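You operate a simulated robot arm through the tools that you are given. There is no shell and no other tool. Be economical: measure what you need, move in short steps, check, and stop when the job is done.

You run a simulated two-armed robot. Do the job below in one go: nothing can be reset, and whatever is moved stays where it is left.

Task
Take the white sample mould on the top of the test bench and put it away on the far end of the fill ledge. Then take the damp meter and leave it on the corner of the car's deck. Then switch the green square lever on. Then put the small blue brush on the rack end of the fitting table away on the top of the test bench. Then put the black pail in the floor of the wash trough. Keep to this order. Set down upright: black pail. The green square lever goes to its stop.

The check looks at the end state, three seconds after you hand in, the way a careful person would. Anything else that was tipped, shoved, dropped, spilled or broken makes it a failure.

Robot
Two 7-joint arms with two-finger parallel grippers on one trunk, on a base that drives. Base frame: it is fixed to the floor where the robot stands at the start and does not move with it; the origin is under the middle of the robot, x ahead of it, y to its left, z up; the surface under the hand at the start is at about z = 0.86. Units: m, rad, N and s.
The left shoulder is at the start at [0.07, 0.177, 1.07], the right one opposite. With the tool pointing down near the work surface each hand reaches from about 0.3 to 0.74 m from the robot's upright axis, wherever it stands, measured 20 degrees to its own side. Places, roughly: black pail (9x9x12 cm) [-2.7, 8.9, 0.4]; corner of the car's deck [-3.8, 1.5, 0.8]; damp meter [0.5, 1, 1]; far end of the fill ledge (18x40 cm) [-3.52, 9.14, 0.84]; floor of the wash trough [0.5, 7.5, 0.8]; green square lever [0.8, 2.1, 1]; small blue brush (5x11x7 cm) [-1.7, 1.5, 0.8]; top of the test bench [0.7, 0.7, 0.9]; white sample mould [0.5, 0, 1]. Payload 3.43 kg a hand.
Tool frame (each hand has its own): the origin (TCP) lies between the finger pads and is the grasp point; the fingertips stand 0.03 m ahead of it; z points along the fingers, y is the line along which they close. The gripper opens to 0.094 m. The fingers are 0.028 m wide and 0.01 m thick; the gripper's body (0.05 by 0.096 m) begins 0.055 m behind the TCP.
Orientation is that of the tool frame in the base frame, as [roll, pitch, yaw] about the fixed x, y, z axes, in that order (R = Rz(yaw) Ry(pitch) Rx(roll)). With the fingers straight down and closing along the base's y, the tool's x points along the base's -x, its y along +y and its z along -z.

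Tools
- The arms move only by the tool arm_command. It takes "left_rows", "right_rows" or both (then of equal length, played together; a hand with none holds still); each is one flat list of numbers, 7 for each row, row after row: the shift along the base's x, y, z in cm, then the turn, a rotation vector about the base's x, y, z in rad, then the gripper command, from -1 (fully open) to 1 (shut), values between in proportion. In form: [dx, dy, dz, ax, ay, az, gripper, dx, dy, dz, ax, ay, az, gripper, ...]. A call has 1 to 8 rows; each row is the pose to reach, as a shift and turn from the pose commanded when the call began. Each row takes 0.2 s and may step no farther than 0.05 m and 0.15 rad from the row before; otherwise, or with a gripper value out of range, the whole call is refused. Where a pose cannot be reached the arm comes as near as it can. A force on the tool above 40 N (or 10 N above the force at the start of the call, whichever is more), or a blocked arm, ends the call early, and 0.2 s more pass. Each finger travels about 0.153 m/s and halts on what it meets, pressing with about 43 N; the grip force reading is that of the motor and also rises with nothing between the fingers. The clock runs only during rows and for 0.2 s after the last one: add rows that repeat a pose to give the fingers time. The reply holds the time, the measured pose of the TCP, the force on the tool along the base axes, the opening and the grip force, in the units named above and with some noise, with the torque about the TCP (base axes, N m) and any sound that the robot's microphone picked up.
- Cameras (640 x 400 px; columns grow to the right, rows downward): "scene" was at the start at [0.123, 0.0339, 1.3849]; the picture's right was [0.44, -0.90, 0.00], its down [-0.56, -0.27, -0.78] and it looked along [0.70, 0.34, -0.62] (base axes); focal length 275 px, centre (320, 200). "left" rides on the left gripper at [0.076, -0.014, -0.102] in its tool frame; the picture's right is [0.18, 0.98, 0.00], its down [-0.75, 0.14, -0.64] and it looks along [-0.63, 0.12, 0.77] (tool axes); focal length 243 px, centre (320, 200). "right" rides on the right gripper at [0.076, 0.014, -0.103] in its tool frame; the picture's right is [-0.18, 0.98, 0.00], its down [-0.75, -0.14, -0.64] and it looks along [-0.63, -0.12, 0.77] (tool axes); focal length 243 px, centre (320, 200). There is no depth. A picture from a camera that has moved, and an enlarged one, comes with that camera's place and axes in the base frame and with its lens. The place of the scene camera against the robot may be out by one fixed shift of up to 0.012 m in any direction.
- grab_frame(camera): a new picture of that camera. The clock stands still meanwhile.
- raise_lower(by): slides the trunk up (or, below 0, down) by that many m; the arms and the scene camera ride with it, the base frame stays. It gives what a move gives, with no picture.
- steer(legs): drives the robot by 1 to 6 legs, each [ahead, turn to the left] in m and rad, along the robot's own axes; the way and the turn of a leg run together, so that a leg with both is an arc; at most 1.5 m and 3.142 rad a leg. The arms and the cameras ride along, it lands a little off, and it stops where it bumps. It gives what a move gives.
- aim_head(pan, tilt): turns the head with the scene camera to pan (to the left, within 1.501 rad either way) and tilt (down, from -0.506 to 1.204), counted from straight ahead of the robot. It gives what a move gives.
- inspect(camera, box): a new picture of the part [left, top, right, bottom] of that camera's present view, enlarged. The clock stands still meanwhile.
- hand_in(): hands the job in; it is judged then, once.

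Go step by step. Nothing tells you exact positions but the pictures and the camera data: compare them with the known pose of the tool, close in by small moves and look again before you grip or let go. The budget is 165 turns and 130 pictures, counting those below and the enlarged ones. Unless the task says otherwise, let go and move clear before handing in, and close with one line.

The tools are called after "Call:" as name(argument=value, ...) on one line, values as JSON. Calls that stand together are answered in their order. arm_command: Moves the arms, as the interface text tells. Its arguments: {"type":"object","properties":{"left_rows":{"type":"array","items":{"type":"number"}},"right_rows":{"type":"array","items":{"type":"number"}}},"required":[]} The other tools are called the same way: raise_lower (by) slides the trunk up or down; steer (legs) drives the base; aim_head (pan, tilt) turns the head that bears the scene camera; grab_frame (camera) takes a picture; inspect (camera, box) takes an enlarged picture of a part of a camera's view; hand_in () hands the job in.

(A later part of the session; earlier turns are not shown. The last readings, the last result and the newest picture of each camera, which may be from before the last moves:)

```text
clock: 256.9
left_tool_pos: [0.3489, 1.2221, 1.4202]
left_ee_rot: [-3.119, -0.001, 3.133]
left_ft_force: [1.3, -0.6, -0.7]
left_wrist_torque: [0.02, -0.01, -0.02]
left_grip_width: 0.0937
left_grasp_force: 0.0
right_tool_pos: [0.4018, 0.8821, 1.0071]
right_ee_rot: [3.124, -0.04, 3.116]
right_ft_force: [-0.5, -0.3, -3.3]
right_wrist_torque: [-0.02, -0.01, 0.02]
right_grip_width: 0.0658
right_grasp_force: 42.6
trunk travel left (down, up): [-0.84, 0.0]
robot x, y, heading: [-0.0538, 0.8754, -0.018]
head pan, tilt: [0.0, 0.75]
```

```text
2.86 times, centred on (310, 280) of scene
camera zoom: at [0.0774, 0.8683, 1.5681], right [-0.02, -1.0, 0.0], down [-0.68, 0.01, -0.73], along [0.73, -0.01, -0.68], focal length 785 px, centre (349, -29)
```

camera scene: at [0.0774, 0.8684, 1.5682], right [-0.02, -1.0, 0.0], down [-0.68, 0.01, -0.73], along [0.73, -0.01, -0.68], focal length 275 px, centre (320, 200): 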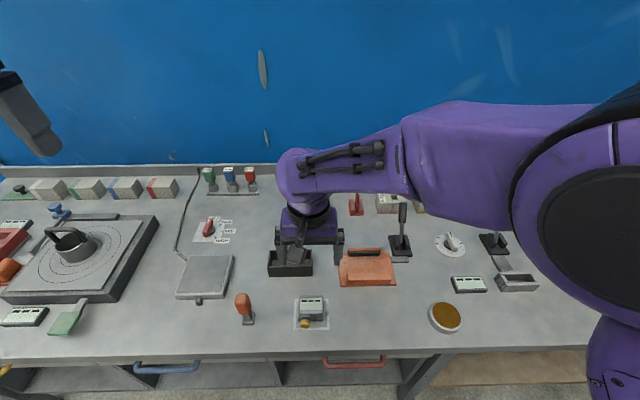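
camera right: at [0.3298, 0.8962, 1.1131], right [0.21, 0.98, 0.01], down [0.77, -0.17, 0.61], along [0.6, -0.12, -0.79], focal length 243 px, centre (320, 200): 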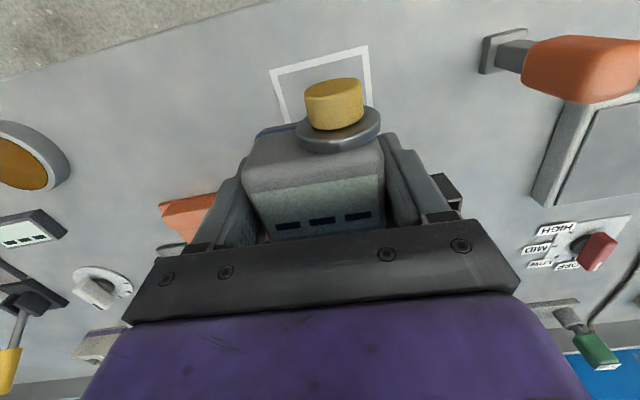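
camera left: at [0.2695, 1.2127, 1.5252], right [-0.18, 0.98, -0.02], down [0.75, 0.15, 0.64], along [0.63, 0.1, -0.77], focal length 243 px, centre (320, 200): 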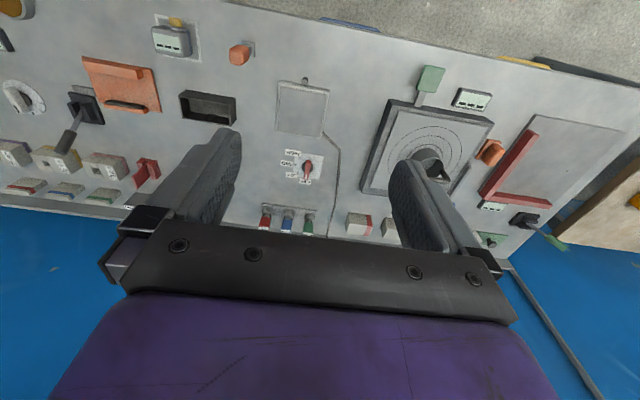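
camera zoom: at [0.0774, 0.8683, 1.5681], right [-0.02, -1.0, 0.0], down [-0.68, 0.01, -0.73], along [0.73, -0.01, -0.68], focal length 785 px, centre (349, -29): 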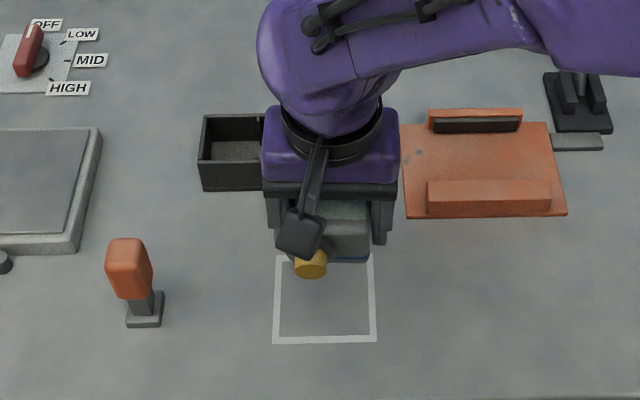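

The damp meter is held. I'll lift it, back off the bench and turn west to find the car.

Call:
arm_command(right_rows=[0, 0, 4.5, 0, 0, 0, 1, 0, 0, 9, 0, 0, 0, 1, 0, 0, 13.5, 0, 0, 0, 1, 0, 0, 18, 0, 0, 0, 1, 0, 0, 22, 0, 0, 0, 1])

Call:
steer(legs=[[-0.35, 0], [0, -2.2]])

Call:
aim_head(pan=-0.5, tilt=0.35)

Call:
grab_frame(camera="scene")

```text
clock: 258.1
left_tool_pos: [0.3471, 1.2218, 1.4218]
left_ee_rot: [-3.121, 0.001, 3.133]
left_ft_force: [-0.7, 0.1, 0.5]
left_wrist_torque: [-0.01, 0.01, 0.0]
left_grip_width: 0.0943
left_grasp_force: 0.1
right_tool_pos: [0.4009, 0.8908, 1.2396]
right_ee_rot: [3.137, -0.004, 3.14]
right_ft_force: [-0.5, 0.2, -3.7]
right_wrist_torque: [0.01, -0.03, 0.0]
right_grip_width: 0.066
right_grasp_force: 43.1
trunk travel left (down, up): [-0.84, 0.0]
robot x, y, heading: [-0.0518, 0.8767, -0.014]
head pan, tilt: [0.0, 0.75]
```

```text
clock: 265.6
left_tool_pos: [-0.376, 0.3496, 1.4204]
left_ee_rot: [-3.121, -0.002, 0.913]
left_ft_force: [0.3, 0.8, 0.8]
left_wrist_torque: [0.02, -0.01, -0.01]
left_grip_width: 0.0939
left_grasp_force: 0.0
right_tool_pos: [-0.6733, 0.5074, 1.2392]
right_ee_rot: [3.138, -0.004, 0.919]
right_ft_force: [0.1, -0.7, -3.0]
right_wrist_torque: [-0.04, 0.04, -0.05]
right_grip_width: 0.0658
right_grasp_force: 43.0
trunk travel left (down, up): [-0.84, 0.0]
robot x, y, heading: [-0.4122, 0.8816, -2.233]
head pan, tilt: [0.0, 0.75]
```

```text
clock: 266.6
left_tool_pos: [-0.3757, 0.3496, 1.4198]
left_ee_rot: [-3.121, -0.004, 0.914]
left_ft_force: [0.7, 0.3, 0.9]
left_wrist_torque: [-0.01, 0.0, 0.05]
left_grip_width: 0.0939
left_grasp_force: 0.1
right_tool_pos: [-0.6732, 0.5066, 1.2379]
right_ee_rot: [3.136, -0.005, 0.918]
right_ft_force: [-0.3, -0.8, -3.6]
right_wrist_torque: [-0.01, 0.01, -0.01]
right_grip_width: 0.066
right_grasp_force: 42.9
trunk travel left (down, up): [-0.84, 0.0]
robot x, y, heading: [-0.4097, 0.8808, -2.235]
head pan, tilt: [-0.499, 0.351]
```

```text
71 pictures are left
camera scene: at [-0.5322, 0.7982, 1.6038], right [-0.4, 0.92, 0.0], down [0.32, 0.14, -0.94], along [-0.86, -0.37, -0.34], focal length 275 px, centre (320, 200)
```

scene: 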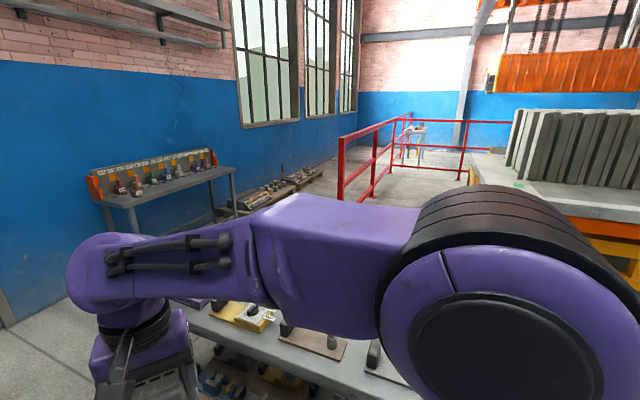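

The car with slabs is to the west. The fitting table spans y -0.05…1.72, and a red rail starts at about (-3.1, -0.1). I'll go round south of the table to x≈-2.4 and look.

Call:
steer(legs=[[0, 0.665], [1.4, 0], [0, -1.57], [1.5, 0], [0.4, 0]])

Call:
aim_head(pan=-0.7, tilt=0.35)

Call:
grab_frame(camera="scene")

Call:
aim_head(pan=0.0, tilt=0.35)

Call:
grab_frame(camera="scene")

```text
clock: 282.2
left_tool_pos: [-1.2869, -0.8783, 1.426]
left_ee_rot: [-3.072, 0.009, 0.067]
left_ft_force: [0.2, 1.6, 1.1]
left_wrist_torque: [-0.09, 0.07, 0.01]
left_grip_width: 0.0939
left_grasp_force: 0.1
right_tool_pos: [-1.3626, -0.5375, 1.2416]
right_ee_rot: [3.117, 0.005, 0.057]
right_ft_force: [0.3, 0.8, -2.3]
right_wrist_torque: [0.03, -0.02, -0.01]
right_grip_width: 0.0664
right_grasp_force: 42.9
trunk travel left (down, up): [-0.84, 0.0]
robot x, y, heading: [-0.9236, -0.5325, -3.077]
head pan, tilt: [-0.499, 0.351]
stopped in leg 4: the robot was blocked; the commanded pose is now the measured one
```

```text
clock: 283.0
left_tool_pos: [-1.2964, -0.8878, 1.4191]
left_ee_rot: [-3.085, -0.008, 0.077]
left_ft_force: [0.2, -0.7, -0.8]
left_wrist_torque: [0.08, 0.0, 0.05]
left_grip_width: 0.094
left_grasp_force: 0.1
right_tool_pos: [-1.3715, -0.5467, 1.238]
right_ee_rot: [3.124, -0.002, 0.058]
right_ft_force: [-0.1, 1.8, -2.9]
right_wrist_torque: [-0.08, 0.01, 0.02]
right_grip_width: 0.0659
right_grasp_force: 43.2
trunk travel left (down, up): [-0.84, 0.0]
robot x, y, heading: [-0.9206, -0.5333, -3.081]
head pan, tilt: [-0.7, 0.351]
```

```text
70 pictures are left
camera scene: at [-1.0515, -0.4748, 1.6035], right [0.6, 0.8, 0.0], down [0.28, -0.21, -0.94], along [-0.75, 0.56, -0.35], focal length 275 px, centre (320, 200)
```

scene: 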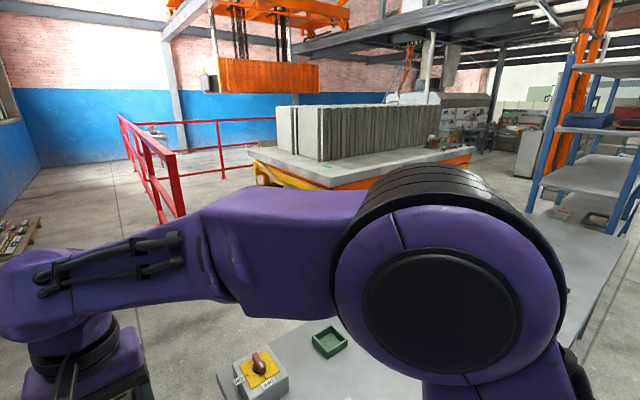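

```text
clock: 284.1
left_tool_pos: [-1.2938, -0.8957, 1.4172]
left_ee_rot: [-3.075, -0.001, 0.068]
left_ft_force: [-0.7, 0.1, 0.3]
left_wrist_torque: [0.01, 0.01, 0.03]
left_grip_width: 0.0941
left_grasp_force: 0.1
right_tool_pos: [-1.3702, -0.554, 1.2397]
right_ee_rot: [3.129, -0.003, 0.06]
right_ft_force: [-0.6, -1.0, -3.9]
right_wrist_torque: [-0.01, 0.03, 0.02]
right_grip_width: 0.066
right_grasp_force: 42.8
trunk travel left (down, up): [-0.84, 0.0]
robot x, y, heading: [-0.9184, -0.5285, -3.084]
head pan, tilt: [0.0, 0.351]
```

```text
69 pictures are left
camera scene: at [-1.0679, -0.5472, 1.6039], right [-0.06, 1.0, 0.0], down [0.34, 0.02, -0.94], along [-0.94, -0.06, -0.34], focal length 275 px, centre (320, 200)
```

scene: 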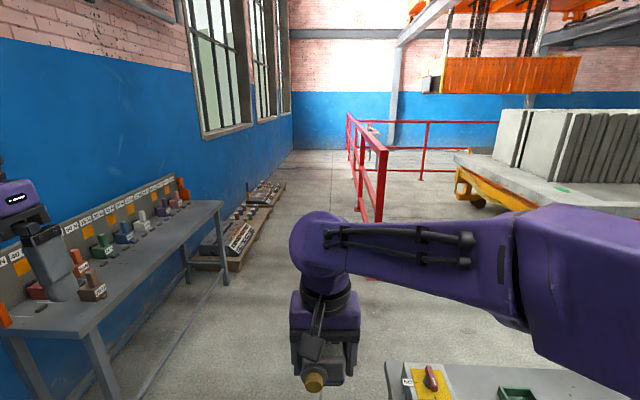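

The base bumped the fitting table's south-east corner, because the table extends to y≈-0.37. I'll back off, shift south to y≈-0.87 and go west.

Call:
steer(legs=[[-0.35, 0], [0, 0.9], [0.42, 0], [0, -0.95], [1.5, 0], [0.3, 0]])

Call:
aim_head(pan=-0.8, tilt=0.45)

Call:
grab_frame(camera="scene")

```text
clock: 302.0
left_tool_pos: [-3.0599, -1.1533, 1.4191]
left_ee_rot: [-3.077, -0.002, -0.024]
left_ft_force: [-1.2, 0.6, 0.6]
left_wrist_torque: [-0.04, 0.06, -0.03]
left_grip_width: 0.094
left_grasp_force: 0.1
right_tool_pos: [-3.1027, -0.808, 1.2399]
right_ee_rot: [3.128, -0.001, -0.034]
right_ft_force: [0.2, 0.0, -3.5]
right_wrist_torque: [-0.01, 0.03, 0.01]
right_grip_width: 0.0661
right_grasp_force: 43.2
trunk travel left (down, up): [-0.84, 0.0]
robot x, y, heading: [-2.653, -0.8253, 3.103]
head pan, tilt: [0.0, 0.351]
```

```text
clock: 303.2
left_tool_pos: [-3.0612, -1.1548, 1.4175]
left_ee_rot: [-3.074, -0.003, -0.022]
left_ft_force: [0.5, -0.9, 0.0]
left_wrist_torque: [-0.03, -0.02, 0.01]
left_grip_width: 0.094
left_grasp_force: 0.0
right_tool_pos: [-3.1053, -0.8089, 1.2392]
right_ee_rot: [3.128, -0.002, -0.035]
right_ft_force: [0.2, 0.6, -3.5]
right_wrist_torque: [0.06, 0.0, 0.01]
right_grip_width: 0.0661
right_grasp_force: 43.0
trunk travel left (down, up): [-0.84, 0.0]
robot x, y, heading: [-2.6544, -0.8261, 3.111]
head pan, tilt: [-0.799, 0.45]
```

```text
68 pictures are left
camera scene: at [-2.7712, -0.7628, 1.5947], right [0.74, 0.67, 0.0], down [0.29, -0.32, -0.9], along [-0.61, 0.67, -0.44], focal length 275 px, centre (320, 200)
```

scene: 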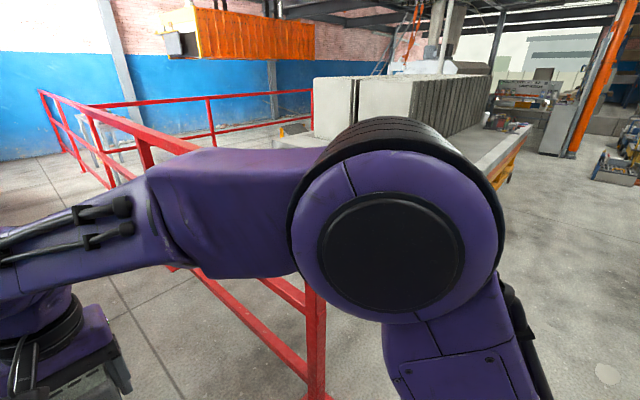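

The rail starts at (-3.4, -0.1), so there is room to pass east of it. I'll turn north and drive to y≈0.5, then look at the car's south end.

Call:
steer(legs=[[0, -1.5], [1.35, 0], [0, 0.8]])

Call:
aim_head(pan=0.1, tilt=0.5)

Call:
grab_frame(camera="scene")

```text
clock: 315.6
left_tool_pos: [-3.1835, 0.5533, 1.4155]
left_ee_rot: [-3.076, -0.008, -0.79]
left_ft_force: [0.1, 0.3, 0.8]
left_wrist_torque: [-0.03, 0.03, 0.0]
left_grip_width: 0.0937
left_grasp_force: 0.1
right_tool_pos: [-2.9719, 0.8305, 1.2388]
right_ee_rot: [3.129, -0.004, -0.807]
right_ft_force: [0.1, 0.7, -4.1]
right_wrist_torque: [0.0, 0.0, 0.0]
right_grip_width: 0.0661
right_grasp_force: 42.5
trunk travel left (down, up): [-0.84, 0.0]
robot x, y, heading: [-2.6616, 0.4978, 2.334]
head pan, tilt: [-0.799, 0.45]
```

```text
clock: 316.8
left_tool_pos: [-3.1838, 0.5516, 1.4159]
left_ee_rot: [-3.077, -0.01, -0.79]
left_ft_force: [-0.7, -0.3, 0.7]
left_wrist_torque: [0.01, 0.0, 0.0]
left_grip_width: 0.0939
left_grasp_force: 0.0
right_tool_pos: [-2.9717, 0.8311, 1.2401]
right_ee_rot: [3.13, -0.004, -0.805]
right_ft_force: [-0.3, 0.4, -4.3]
right_wrist_torque: [0.03, 0.02, 0.03]
right_grip_width: 0.0661
right_grasp_force: 43.5
trunk travel left (down, up): [-0.84, 0.0]
robot x, y, heading: [-2.6638, 0.5031, 2.336]
head pan, tilt: [0.099, 0.499]
```

```text
67 pictures are left
camera scene: at [-2.7719, 0.5944, 1.5901], right [0.65, 0.76, 0.0], down [0.36, -0.31, -0.88], along [-0.67, 0.57, -0.48], focal length 275 px, centre (320, 200)
```

scene: 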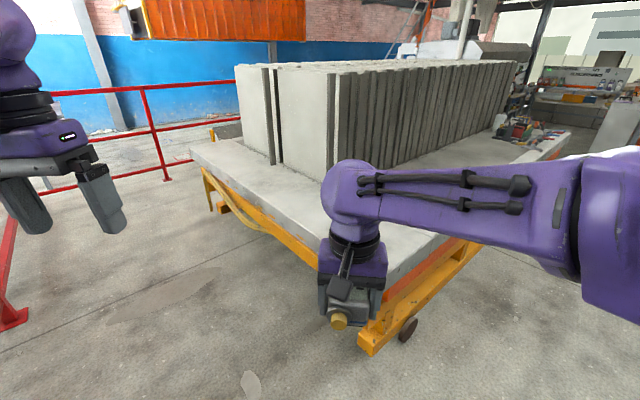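

The deck's south edge is at y≈1.24 (x -5.3…-3.2), with the slabs starting near (-3.8, 1.5). I'll move to about (-3.5, 0.65), facing the deck.

Call:
steer(legs=[[0, 0.61], [0.85, 0], [0, -1.37]])

Call:
aim_head(pan=0.25, tilt=0.65)

Call:
grab_frame(camera="scene")

Call:
grab_frame(camera="left")

```text
clock: 326.5
left_tool_pos: [-3.8375, 1.0878, 1.4161]
left_ee_rot: [-3.075, -0.01, -1.596]
left_ft_force: [0.6, 0.0, -0.3]
left_wrist_torque: [-0.02, -0.02, -0.02]
left_grip_width: 0.0939
left_grasp_force: 0.0
right_tool_pos: [-3.4881, 1.1259, 1.239]
right_ee_rot: [3.132, -0.004, -1.613]
right_ft_force: [-0.1, -0.2, -3.0]
right_wrist_torque: [-0.03, 0.01, 0.01]
right_grip_width: 0.066
right_grasp_force: 43.1
trunk travel left (down, up): [-0.84, 0.0]
robot x, y, heading: [-3.5158, 0.6761, 1.528]
head pan, tilt: [0.099, 0.499]
```

```text
clock: 327.2
left_tool_pos: [-3.8374, 1.0859, 1.4153]
left_ee_rot: [-3.078, -0.012, -1.596]
left_ft_force: [-0.1, -0.4, 0.3]
left_wrist_torque: [0.04, 0.0, 0.0]
left_grip_width: 0.0937
left_grasp_force: 0.0
right_tool_pos: [-3.4867, 1.1259, 1.2387]
right_ee_rot: [3.129, -0.004, -1.612]
right_ft_force: [0.8, -0.1, -4.4]
right_wrist_torque: [0.01, 0.0, -0.01]
right_grip_width: 0.0662
right_grasp_force: 42.5
trunk travel left (down, up): [-0.84, 0.0]
robot x, y, heading: [-3.5075, 0.6781, 1.532]
head pan, tilt: [0.25, 0.649]
```

```text
66 pictures are left
camera scene: at [-3.5322, 0.8079, 1.5768], right [0.98, 0.21, 0.0], down [0.12, -0.59, -0.8], along [-0.16, 0.78, -0.6], focal length 275 px, centre (320, 200)
```

scene: 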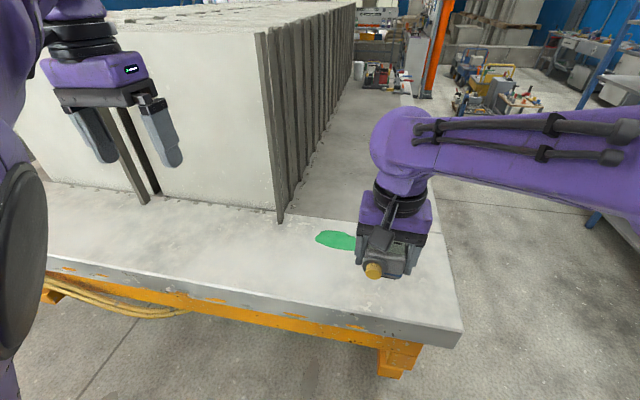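

```text
65 pictures are left
camera left: at [-3.8316, 1.0133, 1.52], right [-0.98, -0.16, -0.06], down [-0.16, 0.76, 0.62], along [-0.05, 0.62, -0.78], focal length 243 px, centre (320, 200)
```

left: 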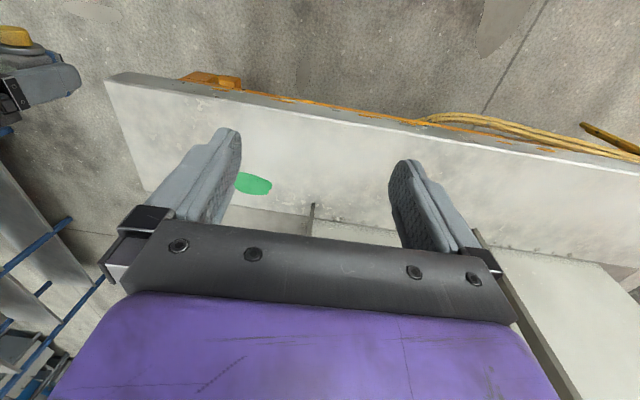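

The deck corner is at (-3.22, 1.28) and the slabs begin at about (-3.87, 1.63). I'll set the meter near (-3.74, 1.44) on the clear deck, so I'm moving the robot left and slightly ahead.

Call:
steer(legs=[[0, 0.8], [0.32, 0], [0, -0.77]])

Call:
grab_frame(camera="scene")

```text
clock: 333.4
left_tool_pos: [-4.0534, 1.3221, 1.4135]
left_ee_rot: [-3.08, -0.014, -1.587]
left_ft_force: [-0.3, -0.3, 0.5]
left_wrist_torque: [-0.01, 0.02, -0.02]
left_grip_width: 0.0937
left_grasp_force: 0.1
right_tool_pos: [-3.704, 1.3638, 1.2385]
right_ee_rot: [3.13, -0.004, -1.609]
right_ft_force: [-0.4, -1.7, -3.8]
right_wrist_torque: [0.01, -0.05, 0.02]
right_grip_width: 0.0661
right_grasp_force: 43.3
trunk travel left (down, up): [-0.84, 0.0]
robot x, y, heading: [-3.7272, 0.9133, 1.534]
head pan, tilt: [0.25, 0.649]
```

```text
64 pictures are left
camera scene: at [-3.7475, 1.0447, 1.5767], right [0.98, 0.21, 0.0], down [0.13, -0.59, -0.8], along [-0.17, 0.78, -0.61], focal length 275 px, centre (320, 200)
```

scene: 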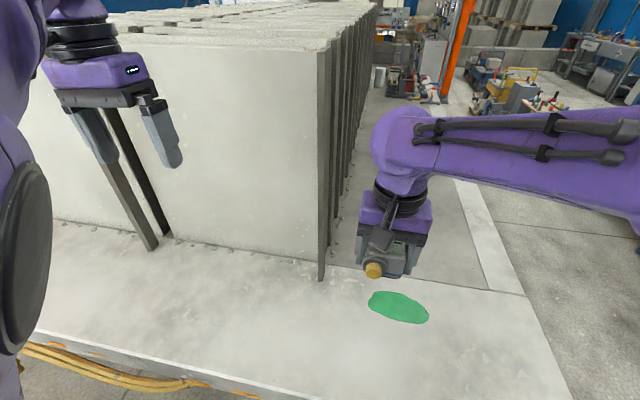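

I'll move the meter over (-3.72, 1.45) and lower most of the way.

Call:
arm_command(right_rows=[-0.8, 4.3, 0, 0, 0, 0.02, 1, -1.6, 8.6, 0, 0, 0, 0.04, 1, -1.6, 8.6, -4.8, 0, 0, 0.04, 1, -1.6, 8.6, -9.6, 0, 0, 0.04, 1, -1.6, 8.6, -14.4, 0, 0, 0.04, 1, -1.6, 8.6, -19.2, 0, 0, 0.04, 1, -1.6, 8.6, -24, 0, 0, 0.04, 1, -1.6, 8.6, -28.8, 0, 0, 0.04, 1])

Call:
grab_frame(camera="scene")

Call:
grab_frame(camera="right")

```text
clock: 335.2
left_tool_pos: [-4.0545, 1.3246, 1.4129]
left_ee_rot: [-3.078, -0.017, -1.586]
left_ft_force: [-0.2, -0.2, -0.4]
left_wrist_torque: [-0.01, -0.01, 0.01]
left_grip_width: 0.094
left_grasp_force: 0.1
right_tool_pos: [-3.7184, 1.4502, 0.9484]
right_ee_rot: [3.134, -0.003, -1.565]
right_ft_force: [0.5, 0.8, -4.2]
right_wrist_torque: [0.0, -0.01, 0.01]
right_grip_width: 0.0658
right_grasp_force: 43.0
trunk travel left (down, up): [-0.84, 0.0]
robot x, y, heading: [-3.7238, 0.9122, 1.54]
head pan, tilt: [0.25, 0.649]
```

```text
63 pictures are left
camera scene: at [-3.7471, 1.0472, 1.5766], right [0.98, 0.21, 0.0], down [0.13, -0.59, -0.8], along [-0.17, 0.78, -0.61], focal length 275 px, centre (320, 200)
```

scene: 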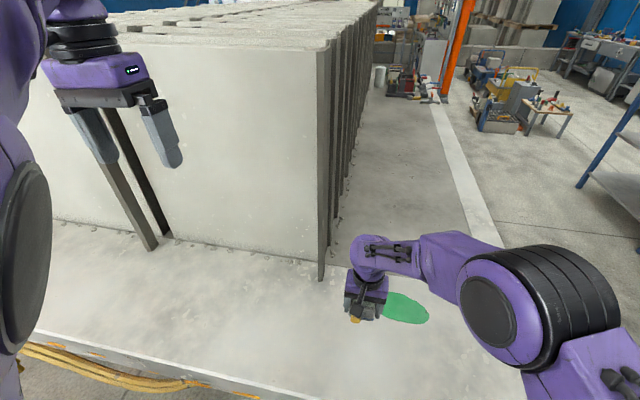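

```text
62 pictures are left
camera right: at [-3.7334, 1.3752, 1.0524], right [-0.98, 0.18, 0.01], down [0.14, 0.76, 0.64], along [0.11, 0.63, -0.77], focal length 243 px, centre (320, 200)
```

right: 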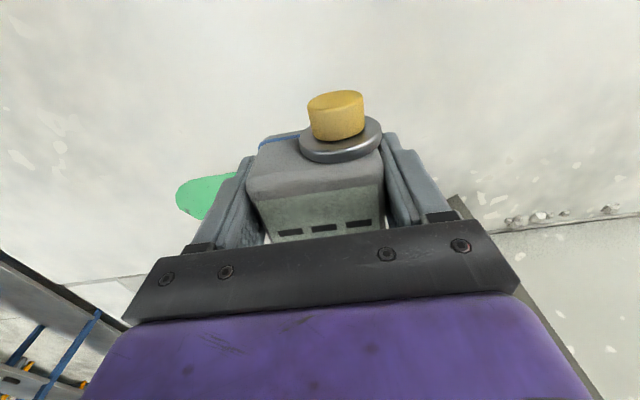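

The spot is clear flat deck. I'll lower gently to contact.

Call:
arm_command(right_rows=[0, 0, -4, 0, 0, 0, 1, 0, 0, -8, 0, 0, 0, 1, 0, 0, -10, 0, 0, 0, 1, 0, 0, -10.7, 0, 0, 0, 1, 0, 0, -11.3, 0, 0, 0, 1, 0, 0, -11.9, 0, 0, 0, 1])

Call:
inspect(camera="scene", box=[300, 230, 460, 370])

```text
clock: 336.2
left_tool_pos: [-4.0536, 1.3148, 1.4167]
left_ee_rot: [-3.076, -0.008, -1.587]
left_ft_force: [-0.3, -0.4, 0.2]
left_wrist_torque: [-0.02, 0.0, 0.04]
left_grip_width: 0.0939
left_grasp_force: 0.0
right_tool_pos: [-3.7184, 1.4499, 0.8517]
right_ee_rot: [3.13, 0.01, -1.569]
right_ft_force: [0.5, -13.5, 25.1]
right_wrist_torque: [-0.8, -1.15, -0.49]
right_grip_width: 0.0662
right_grasp_force: 42.5
trunk travel left (down, up): [-0.84, 0.0]
robot x, y, heading: [-3.7256, 0.9162, 1.54]
head pan, tilt: [0.25, 0.649]
stopped in row 5 (right hand): the force on the tool passed its limit at 88 N (the readings are from after the stop); the commanded pose is now the measured one
```

```text
2.86 times, centred on (380, 300) of scene
camera zoom: at [-3.7463, 1.0364, 1.5778], right [0.98, 0.21, 0.0], down [0.13, -0.59, -0.8], along [-0.17, 0.78, -0.6], focal length 785 px, centre (149, -86)
```

zoom: 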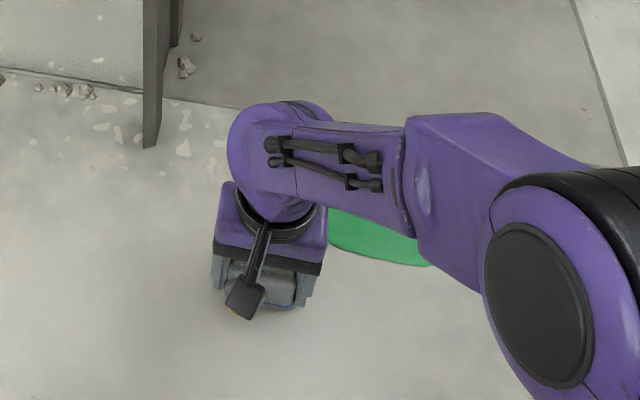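

It is in contact. I'll ease off, open and rise.

Call:
arm_command(right_rows=[0, 0, 0.3, 0, 0, 0, 1, 0, 0, 0.3, 0, 0, 0, 0.3, 0, 0, 0.3, 0, 0, 0, -1, 0, 0, 0.3, 0, 0, 0, -1, 0, 0, 3.5, 0, 0, 0, -1, 0, 0, 8, 0, 0, 0, -1, 0, 0, 12.5, 0, 0, 0, -1, 0, 0, 17, 0, 0, 0, -1])

Call:
grab_frame(camera="right")

```text
clock: 338.0
left_tool_pos: [-4.0529, 1.3217, 1.4156]
left_ee_rot: [-3.078, -0.014, -1.585]
left_ft_force: [0.9, 0.0, 0.6]
left_wrist_torque: [0.03, 0.0, 0.03]
left_grip_width: 0.0939
left_grasp_force: 0.1
right_tool_pos: [-3.7149, 1.4518, 1.0185]
right_ee_rot: [3.132, 0.006, -1.57]
right_ft_force: [-0.5, 0.1, 0.0]
right_wrist_torque: [0.0, 0.0, 0.01]
right_grip_width: 0.0942
right_grasp_force: 0.0
trunk travel left (down, up): [-0.84, 0.0]
robot x, y, heading: [-3.7258, 0.9147, 1.535]
head pan, tilt: [0.25, 0.649]
```

```text
60 pictures are left
camera right: at [-3.7278, 1.3757, 1.1199], right [-0.98, 0.18, 0.01], down [0.15, 0.75, 0.64], along [0.11, 0.63, -0.77], focal length 243 px, centre (320, 200)
```

right: 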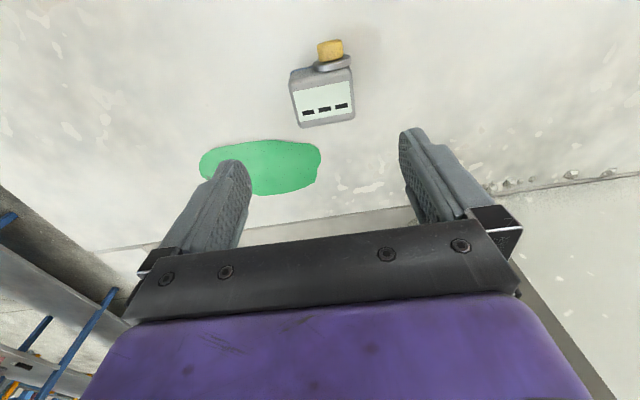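

The meter stands on the deck, well clear of the green patch. Next I'll raise the hand, back out and return by the south route.

Call:
arm_command(right_rows=[0, 0, 4.5, 0, 0, 0, -1, 0, 0, 9, 0, 0, 0, -1, 0, -2, 13, 0, 0, 0, -1, 0, -5, 16.5, 0, 0, 0, -1, 0, -8, 20, 0, 0, 0, -1, 0, -9, 24, 0, 0, 0, -1])

Call:
steer(legs=[[-0.35, 0], [0, -1.87], [1.12, 0], [0, -1.24], [1.02, 0], [0, 1.57]])

```text
clock: 339.4
left_tool_pos: [-4.0539, 1.3217, 1.4154]
left_ee_rot: [-3.08, -0.014, -1.586]
left_ft_force: [0.1, 0.6, 0.2]
left_wrist_torque: [0.01, 0.0, 0.03]
left_grip_width: 0.094
left_grasp_force: 0.1
right_tool_pos: [-3.7179, 1.3614, 1.2556]
right_ee_rot: [3.131, 0.006, -1.569]
right_ft_force: [-0.5, -0.6, 0.4]
right_wrist_torque: [-0.03, 0.02, 0.0]
right_grip_width: 0.0941
right_grasp_force: 0.0
trunk travel left (down, up): [-0.84, 0.0]
robot x, y, heading: [-3.7247, 0.9163, 1.535]
head pan, tilt: [0.25, 0.649]
```

```text
clock: 363.3
left_tool_pos: [-2.3142, -0.4695, 1.414]
left_ee_rot: [-3.08, -0.019, -3.129]
left_ft_force: [0.1, 0.5, 0.4]
left_wrist_torque: [0.01, -0.03, 0.05]
left_grip_width: 0.0942
left_grasp_force: 0.1
right_tool_pos: [-2.2648, -0.8036, 1.2562]
right_ee_rot: [3.129, 0.004, -3.112]
right_ft_force: [0.6, 0.8, 0.4]
right_wrist_torque: [0.0, -0.04, 0.01]
right_grip_width: 0.0938
right_grasp_force: 0.1
trunk travel left (down, up): [-0.84, 0.0]
robot x, y, heading: [-2.7131, -0.8117, -0.015]
head pan, tilt: [0.25, 0.649]
```

I'm at (-2.71, -0.81), heading east. I'll take a quick look at the fitting table for the brush before driving on.

Call:
aim_head(pan=0.85, tilt=0.35)

Call:
grab_frame(camera="scene")

```text
clock: 364.3
left_tool_pos: [-2.3132, -0.4692, 1.4132]
left_ee_rot: [-3.079, -0.018, -3.131]
left_ft_force: [0.3, 0.2, 0.7]
left_wrist_torque: [0.0, -0.04, 0.0]
left_grip_width: 0.0943
left_grasp_force: 0.0
right_tool_pos: [-2.2644, -0.803, 1.2554]
right_ee_rot: [3.131, 0.006, -3.115]
right_ft_force: [0.5, -0.2, 0.5]
right_wrist_torque: [0.02, -0.02, 0.02]
right_grip_width: 0.0939
right_grasp_force: 0.2
trunk travel left (down, up): [-0.84, 0.0]
robot x, y, heading: [-2.712, -0.8118, -0.007]
head pan, tilt: [0.85, 0.351]
```

```text
59 pictures are left
camera scene: at [-2.6059, -0.7439, 1.6038], right [0.74, -0.67, 0.0], down [-0.23, -0.26, -0.94], along [0.63, 0.7, -0.34], focal length 275 px, centre (320, 200)
```

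scene: 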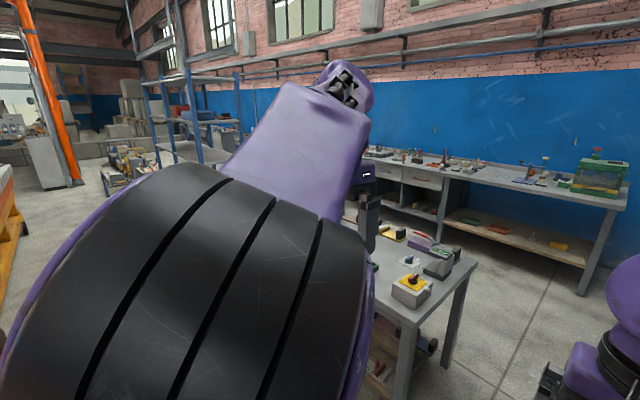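

Nothing looks disturbed. I'll drive on to the lever.

Call:
steer(legs=[[1.5, 0], [0.78, 0], [0, 1.57], [1.5, 0], [1.35, 0], [0, -1.55]])

Call:
aim_head(pan=0.0, tilt=0.6)

Call:
grab_frame(camera="scene")

```text
clock: 396.5
left_tool_pos: [-0.2182, 2.4248, 1.4129]
left_ee_rot: [-3.081, -0.018, -3.017]
left_ft_force: [0.3, -0.5, -0.4]
left_wrist_torque: [-0.01, 0.02, -0.01]
left_grip_width: 0.0942
left_grasp_force: 0.0
right_tool_pos: [-0.1318, 2.0986, 1.2552]
right_ee_rot: [3.132, 0.005, -3.002]
right_ft_force: [-0.7, 0.2, 0.0]
right_wrist_torque: [-0.01, -0.01, 0.0]
right_grip_width: 0.0939
right_grasp_force: 0.0
trunk travel left (down, up): [-0.84, 0.0]
robot x, y, heading: [-0.5811, 2.0437, 0.1]
head pan, tilt: [0.85, 0.351]
```

```text
clock: 397.7
left_tool_pos: [-0.2194, 2.4255, 1.4133]
left_ee_rot: [-3.08, -0.017, -3.017]
left_ft_force: [-0.5, 0.6, 0.8]
left_wrist_torque: [-0.05, -0.02, -0.02]
left_grip_width: 0.094
left_grasp_force: 0.0
right_tool_pos: [-0.133, 2.0977, 1.2551]
right_ee_rot: [3.131, 0.005, -3.002]
right_ft_force: [-0.4, 0.0, -0.5]
right_wrist_torque: [-0.01, 0.02, -0.02]
right_grip_width: 0.094
right_grasp_force: 0.0
trunk travel left (down, up): [-0.84, 0.0]
robot x, y, heading: [-0.5765, 2.0436, 0.104]
head pan, tilt: [0.0, 0.6]
```

```text
58 pictures are left
camera scene: at [-0.4449, 2.0538, 1.5811], right [0.1, -0.99, 0.0], down [-0.56, -0.06, -0.83], along [0.82, 0.08, -0.56], focal length 275 px, centre (320, 200)
```

scene: 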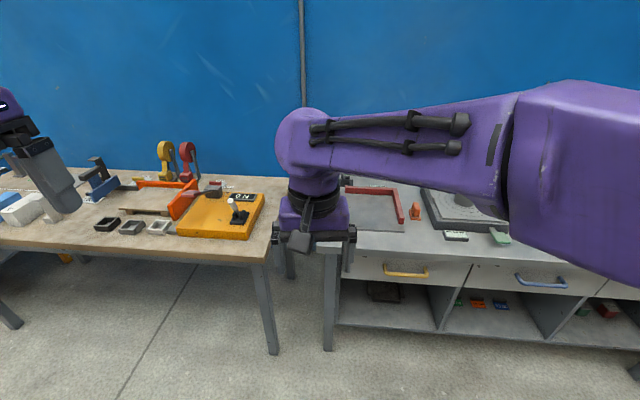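

The lever is hidden behind the right hand. I'll straighten up, move in closer and look with both cameras.

Call:
steer(legs=[[0, -0.1], [0.3, 0]])

Call:
arm_command(right_rows=[-1, -4.5, 0, 0, 0, 0, -1, -2, -9, 0, 0, 0, 0, -1, -3, -13.5, 0, 0, 0, 0, -1, -4, -18, 0, 0, 0, 0, -1, -4, -22, 0, 0, 0, 0, -1])

Call:
grab_frame(camera="scene")

```text
clock: 400.3
left_tool_pos: [0.1173, 2.3882, 1.4147]
left_ee_rot: [-3.081, -0.015, -3.113]
left_ft_force: [-0.6, 0.1, 0.6]
left_wrist_torque: [0.03, -0.02, -0.02]
left_grip_width: 0.094
left_grasp_force: 0.1
right_tool_pos: [0.172, 2.0558, 1.2576]
right_ee_rot: [3.132, 0.006, -3.097]
right_ft_force: [-0.2, -0.2, 0.6]
right_wrist_torque: [-0.02, -0.02, 0.01]
right_grip_width: 0.0941
right_grasp_force: 0.1
trunk travel left (down, up): [-0.84, 0.0]
robot x, y, heading: [-0.2755, 2.0432, 0.005]
head pan, tilt: [0.0, 0.6]
```

```text
clock: 401.5
left_tool_pos: [0.1179, 2.3865, 1.4153]
left_ee_rot: [-3.082, -0.013, -3.112]
left_ft_force: [0.1, -0.1, 0.5]
left_wrist_torque: [0.03, -0.02, -0.02]
left_grip_width: 0.0937
left_grasp_force: 0.1
right_tool_pos: [0.1324, 1.8313, 1.2562]
right_ee_rot: [3.129, 0.008, -3.098]
right_ft_force: [0.6, 0.0, -0.7]
right_wrist_torque: [0.04, 0.01, 0.02]
right_grip_width: 0.0939
right_grasp_force: 0.1
trunk travel left (down, up): [-0.84, 0.0]
robot x, y, heading: [-0.2742, 2.0461, 0.006]
head pan, tilt: [0.0, 0.6]
```

```text
57 pictures are left
camera scene: at [-0.1422, 2.0365, 1.5812], right [0.0, -1.0, 0.0], down [-0.56, 0.0, -0.83], along [0.83, 0.01, -0.56], focal length 275 px, centre (320, 200)
```

scene: 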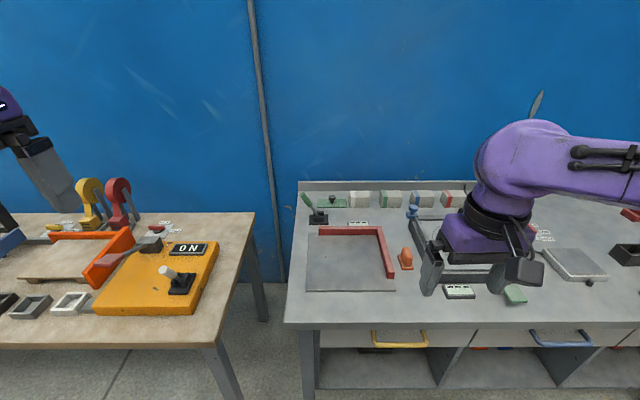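

The green lever is at the bench's far left corner near (0.79, 2.07). I'll zoom in.

Call:
inspect(camera="scene", box=[285, 170, 385, 240])

```text
5.71 times, centred on (335, 205) of scene
camera zoom: at [-0.1422, 2.0365, 1.5812], right [0.0, -1.0, 0.0], down [-0.56, 0.0, -0.83], along [0.83, 0.01, -0.56], focal length 1570 px, centre (234, 171)
```

zoom: 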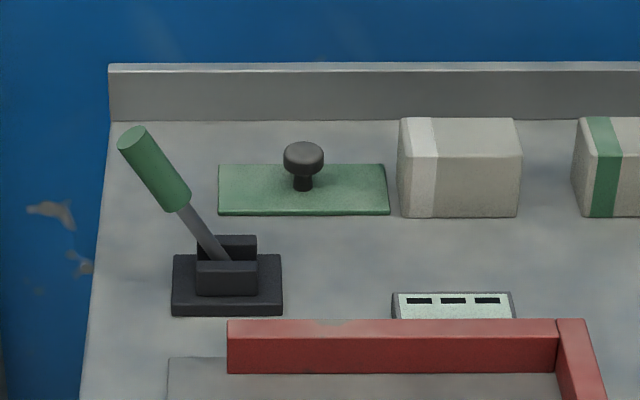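

The lever leans left (+y) about 30°, between cheeks that let it swing along y, so ON means pushing it right (-y) to the far stop. I'll position the robot so the left hand can push it.

Call:
steer(legs=[[0, -0.67], [0.345, 0], [0, 0.67]])

Call:
arm_command(right_rows=[0, 0, 4.5, 0, 0, 0, -1, 0, 0, 9, 0, 0, 0, -1, 0, 0, 13, 0, 0, 0, -1, 0, 0, 17, 0, 0, 0, -1, 0, 0, 17, 0, 0, 0, -1], left_rows=[0, 0, 0, 0, 0, 0, 0, 0, 0, 0, 0, 0, 0, 1, 0, 0, 0, 0, 0, 0, 1, 0, 0, 0, 0, 0, 0, 1, 0, 0, 0, 0, 0, 0, 1])

Call:
raise_lower(by=-0.17)

Call:
grab_frame(camera="left")

Call:
grab_frame(camera="scene")

```text
clock: 407.3
left_tool_pos: [0.4079, 2.1709, 1.4146]
left_ee_rot: [-3.081, -0.015, -3.115]
left_ft_force: [-0.3, -0.6, 0.2]
left_wrist_torque: [0.0, 0.0, -0.02]
left_grip_width: 0.0938
left_grasp_force: 0.0
right_tool_pos: [0.4209, 1.6155, 1.2549]
right_ee_rot: [3.128, 0.007, -3.098]
right_ft_force: [-0.2, -1.0, 0.3]
right_wrist_torque: [0.03, 0.0, -0.01]
right_grip_width: 0.094
right_grasp_force: 0.0
trunk travel left (down, up): [-0.84, 0.0]
robot x, y, heading: [0.0138, 1.8236, 0.005]
head pan, tilt: [0.0, 0.6]
```

```text
clock: 408.5
left_tool_pos: [0.4071, 2.1703, 1.414]
left_ee_rot: [-3.079, -0.017, -3.116]
left_ft_force: [0.7, 0.2, -0.1]
left_wrist_torque: [0.01, -0.05, -0.02]
left_grip_width: 0.0
left_grasp_force: 33.0
right_tool_pos: [0.4225, 1.6132, 1.4274]
right_ee_rot: [3.129, 0.005, -3.099]
right_ft_force: [-0.3, -0.9, 0.3]
right_wrist_torque: [0.03, -0.01, 0.01]
right_grip_width: 0.0941
right_grasp_force: 0.1
trunk travel left (down, up): [-0.84, 0.0]
robot x, y, heading: [0.0145, 1.8253, 0.005]
head pan, tilt: [0.0, 0.6]
```

```text
clock: 410.4
left_tool_pos: [0.4091, 2.1708, 1.2431]
left_ee_rot: [-3.08, -0.014, -3.116]
left_ft_force: [-0.1, -0.2, -0.3]
left_wrist_torque: [-0.04, 0.01, 0.0]
left_grip_width: 0.0
left_grasp_force: 32.8
right_tool_pos: [0.4214, 1.6132, 1.2575]
right_ee_rot: [3.131, 0.005, -3.099]
right_ft_force: [0.1, -0.4, 0.0]
right_wrist_torque: [0.03, -0.01, 0.01]
right_grip_width: 0.0942
right_grasp_force: 0.0
trunk travel left (down, up): [-0.67, 0.17]
robot x, y, heading: [0.013, 1.8272, 0.005]
head pan, tilt: [0.0, 0.6]
```

```text
55 pictures are left
camera left: at [0.3333, 2.163, 1.3489], right [-0.21, 0.98, -0.06], down [0.76, 0.2, 0.62], along [0.62, 0.09, -0.78], focal length 243 px, centre (320, 200)
```

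left: 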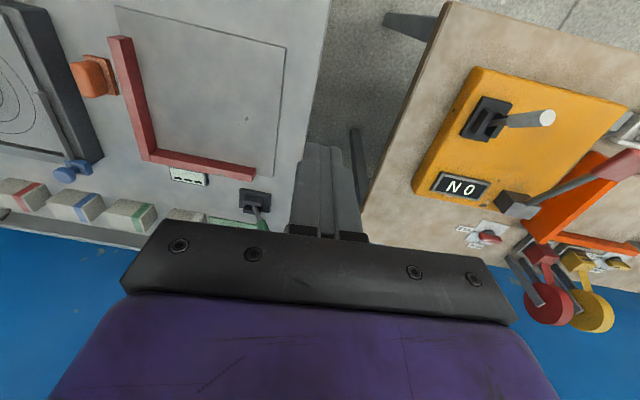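

```text
54 pictures are left
camera scene: at [0.1469, 1.8225, 1.4112], right [0.0, -1.0, 0.0], down [-0.56, 0.0, -0.83], along [0.83, 0.0, -0.56], focal length 275 px, centre (320, 200)
```

scene: 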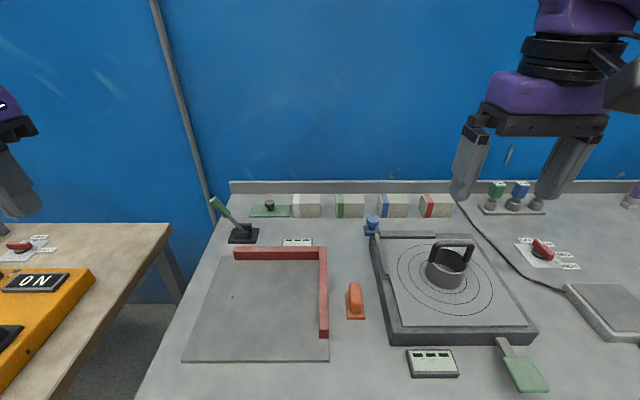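

Call:
inspect(camera="scene", box=[195, 180, 325, 260])

Call:
inspect(camera="left", box=[160, 150, 320, 250])

```text
4.92 times, centred on (260, 220) of scene
camera zoom: at [0.1469, 1.8225, 1.4112], right [0.0, -1.0, 0.0], down [-0.56, 0.0, -0.83], along [0.83, 0.0, -0.56], focal length 1352 px, centre (615, 102)
```

zoom: 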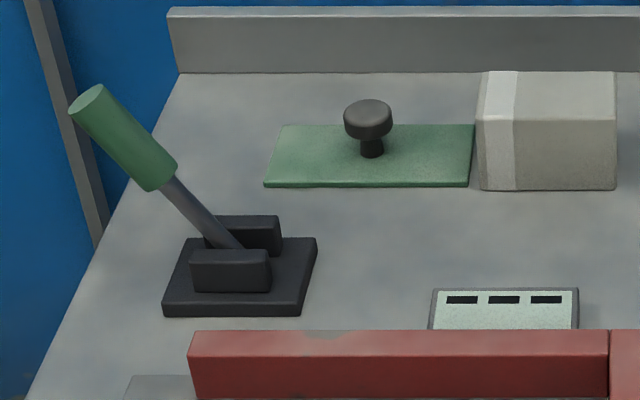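

```text
4.00 times, centred on (240, 200) of left
camera zoom: at [0.3333, 2.163, 1.3489], right [-0.21, 0.98, -0.06], down [0.76, 0.2, 0.62], along [0.62, 0.09, -0.78], focal length 970 px, centre (640, 200)
```

zoom: 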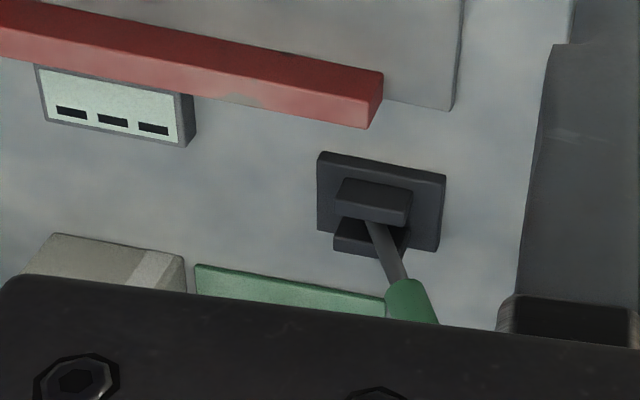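

The pivot is about (0.757, 2.05), handle tip at y≈2.115, z≈1.0. I'll tilt the closed left hand forward for reach and bring it in on the left side of the lever.

Call:
arm_command(left_rows=[4, 0.4, -2, 0, -0.12, 0, 1, 8, 0.8, -4, 0, -0.24, 0, 1, 12, 1.2, -6, 0, -0.36, 0, 1, 16, 1.6, -8, 0, -0.48, 0, 1, 19, 2, -9.3, 0, -0.6, 0, 1, 19, 2, -9.3, 0, -0.6, 0, 1])

Call:
grab_frame(camera="scene")

```text
clock: 411.8
left_tool_pos: [0.5983, 2.1905, 1.1497]
left_ee_rot: [-3.065, 0.584, -3.111]
left_ft_force: [-1.5, 0.4, 0.7]
left_wrist_torque: [0.0, 0.0, 0.04]
left_grip_width: 0.0
left_grasp_force: 32.8
right_tool_pos: [0.421, 1.6136, 1.2577]
right_ee_rot: [3.128, 0.005, -3.099]
right_ft_force: [0.5, 0.6, 0.6]
right_wrist_torque: [-0.01, -0.04, 0.02]
right_grip_width: 0.0938
right_grasp_force: 0.1
trunk travel left (down, up): [-0.67, 0.17]
robot x, y, heading: [0.011, 1.826, 0.002]
head pan, tilt: [0.0, 0.6]
```

```text
51 pictures are left
camera scene: at [0.1465, 1.8219, 1.4112], right [0.0, -1.0, 0.0], down [-0.56, 0.0, -0.83], along [0.83, 0.0, -0.56], focal length 275 px, centre (320, 200)
```

scene: 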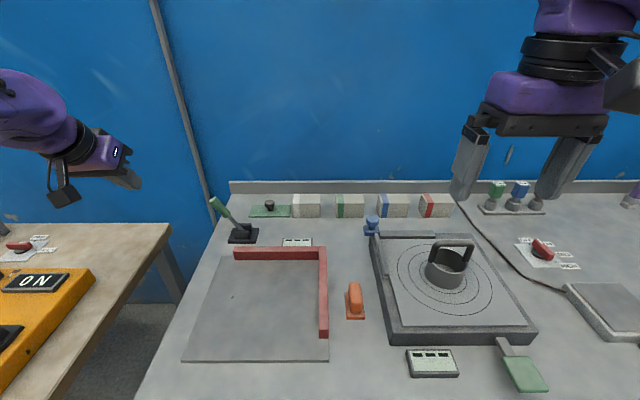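

Call:
arm_command(left_rows=[3.2, 0, -3.4, 0, 0, 0, 1, 6.4, 0, -6.8, 0, 0, 0, 1, 9.6, 0, -10.2, 0, 0, 0, 1, 12.8, -0.5, -13.6, 0, 0, 0, 1, 15.9, -1, -17, 0, 0, 0, 1, 15.9, -1, -17, 0, 0, 0, 1])

Call:
inspect(camera="scene", box=[150, 140, 330, 260])

Call:
grab_frame(camera="left")

```text
clock: 413.2
left_tool_pos: [0.7592, 2.1832, 0.9825]
left_ee_rot: [-3.061, 0.586, -3.108]
left_ft_force: [0.1, 0.3, -0.6]
left_wrist_torque: [-0.02, 0.02, 0.0]
left_grip_width: 0.0
left_grasp_force: 32.6
right_tool_pos: [0.4198, 1.6129, 1.2583]
right_ee_rot: [3.13, 0.006, -3.101]
right_ft_force: [0.5, -0.9, 0.1]
right_wrist_torque: [-0.01, -0.01, 0.0]
right_grip_width: 0.094
right_grasp_force: 0.1
trunk travel left (down, up): [-0.67, 0.17]
robot x, y, heading: [0.0113, 1.8269, 0.0]
head pan, tilt: [0.0, 0.6]
```

```text
3.33 times, centred on (240, 200) of scene
camera zoom: at [0.1455, 1.8223, 1.4113], right [0.0, -1.0, 0.0], down [-0.56, 0.0, -0.83], along [0.83, 0.0, -0.56], focal length 916 px, centre (587, 200)
```

zoom: 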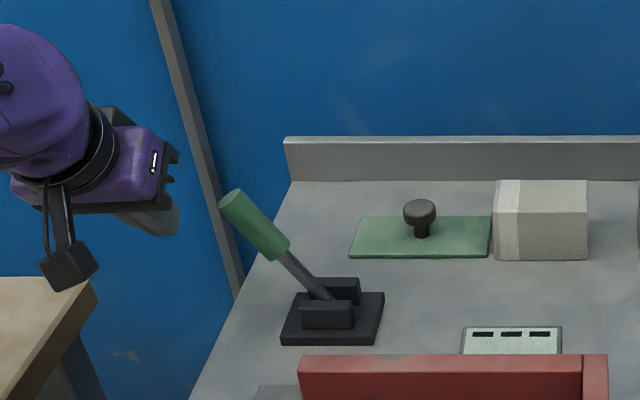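

```text
49 pictures are left
camera left: at [0.6375, 2.1743, 1.0273], right [-0.14, 0.98, -0.17], down [0.28, 0.2, 0.94], along [0.95, 0.09, -0.3], focal length 243 px, centre (320, 200)
```

left: 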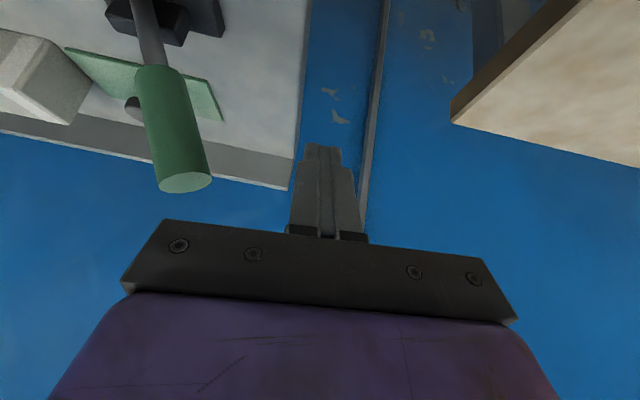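

The fingertip is level with the handle on its left. I'll push in -y in small steps.

Call:
arm_command(left_rows=[0, -3, 0, 0, 0, 0, 1, 0, -6, 0, 0, 0, 0, 1, 0, -8, 0, 0, 0, 0, 1, 0, -10, 0, 0, 0, 0, 1, 0, -12, 0, 0, 0, 0, 1, 0, -14, 0, 0, 0, 0, 1])

Call:
inspect(camera="scene", box=[150, 140, 330, 260])

```text
clock: 414.6
left_tool_pos: [0.7558, 2.0397, 0.9818]
left_ee_rot: [-3.062, 0.583, -3.11]
left_ft_force: [0.4, 0.0, -0.3]
left_wrist_torque: [-0.03, 0.01, 0.04]
left_grip_width: 0.0
left_grasp_force: 33.1
right_tool_pos: [0.4223, 1.6126, 1.2567]
right_ee_rot: [3.13, 0.005, -3.1]
right_ft_force: [0.0, -0.4, -0.7]
right_wrist_torque: [0.0, 0.01, -0.03]
right_grip_width: 0.0941
right_grasp_force: 0.1
trunk travel left (down, up): [-0.67, 0.17]
robot x, y, heading: [0.0134, 1.8243, -0.001]
head pan, tilt: [0.0, 0.6]
```

```text
3.33 times, centred on (240, 200) of scene
camera zoom: at [0.1471, 1.8213, 1.4111], right [0.0, -1.0, 0.0], down [-0.57, 0.0, -0.82], along [0.82, 0.0, -0.57], focal length 916 px, centre (587, 200)
```

zoom: 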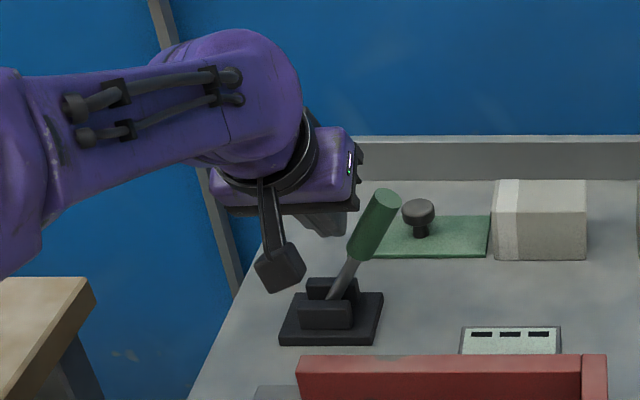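

The lever has swung past vertical to the right. I'll keep pushing until it meets its stop.

Call:
arm_command(left_rows=[0, -1, 0, 0, 0, 0, 1, 0, -2, 0, 0, 0, 0, 1, 0, -3, 0, 0, 0, 0, 1, 0, -4, 0, 0, 0, 0, 1, 0, -5, 0, 0, 0, 0, 1])

Call:
inspect(camera="scene", box=[150, 140, 330, 260])

```text
clock: 415.3
left_tool_pos: [0.7569, 2.0344, 0.9834]
left_ee_rot: [-3.081, 0.586, -3.104]
left_ft_force: [-3.7, 24.8, 2.5]
left_wrist_torque: [0.74, 0.14, 0.14]
left_grip_width: 0.0001
left_grasp_force: 32.5
right_tool_pos: [0.4226, 1.6172, 1.2573]
right_ee_rot: [3.132, 0.005, -3.098]
right_ft_force: [-0.2, -1.4, 0.2]
right_wrist_torque: [0.07, -0.03, -0.01]
right_grip_width: 0.0939
right_grasp_force: 0.1
trunk travel left (down, up): [-0.67, 0.17]
robot x, y, heading: [0.0104, 1.8261, 0.015]
head pan, tilt: [0.0, 0.6]
stopped in row 3 (left hand): the force on the tool passed its limit at 47 N (the readings are from after the stop); the commanded pose is now the measured one
```

```text
3.33 times, centred on (240, 200) of scene
camera zoom: at [0.1463, 1.8252, 1.4112], right [0.01, -1.0, 0.0], down [-0.56, -0.01, -0.83], along [0.83, 0.01, -0.56], focal length 916 px, centre (587, 200)
```

zoom: 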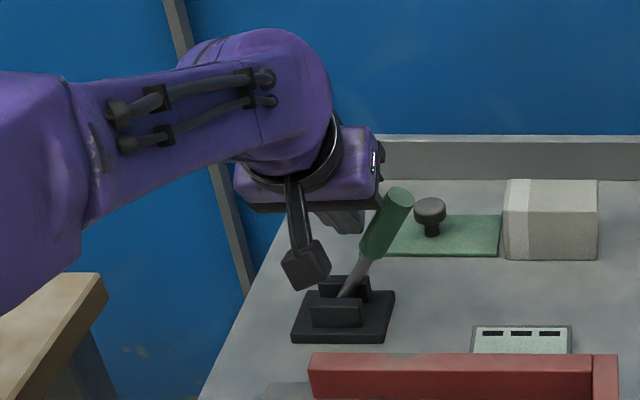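

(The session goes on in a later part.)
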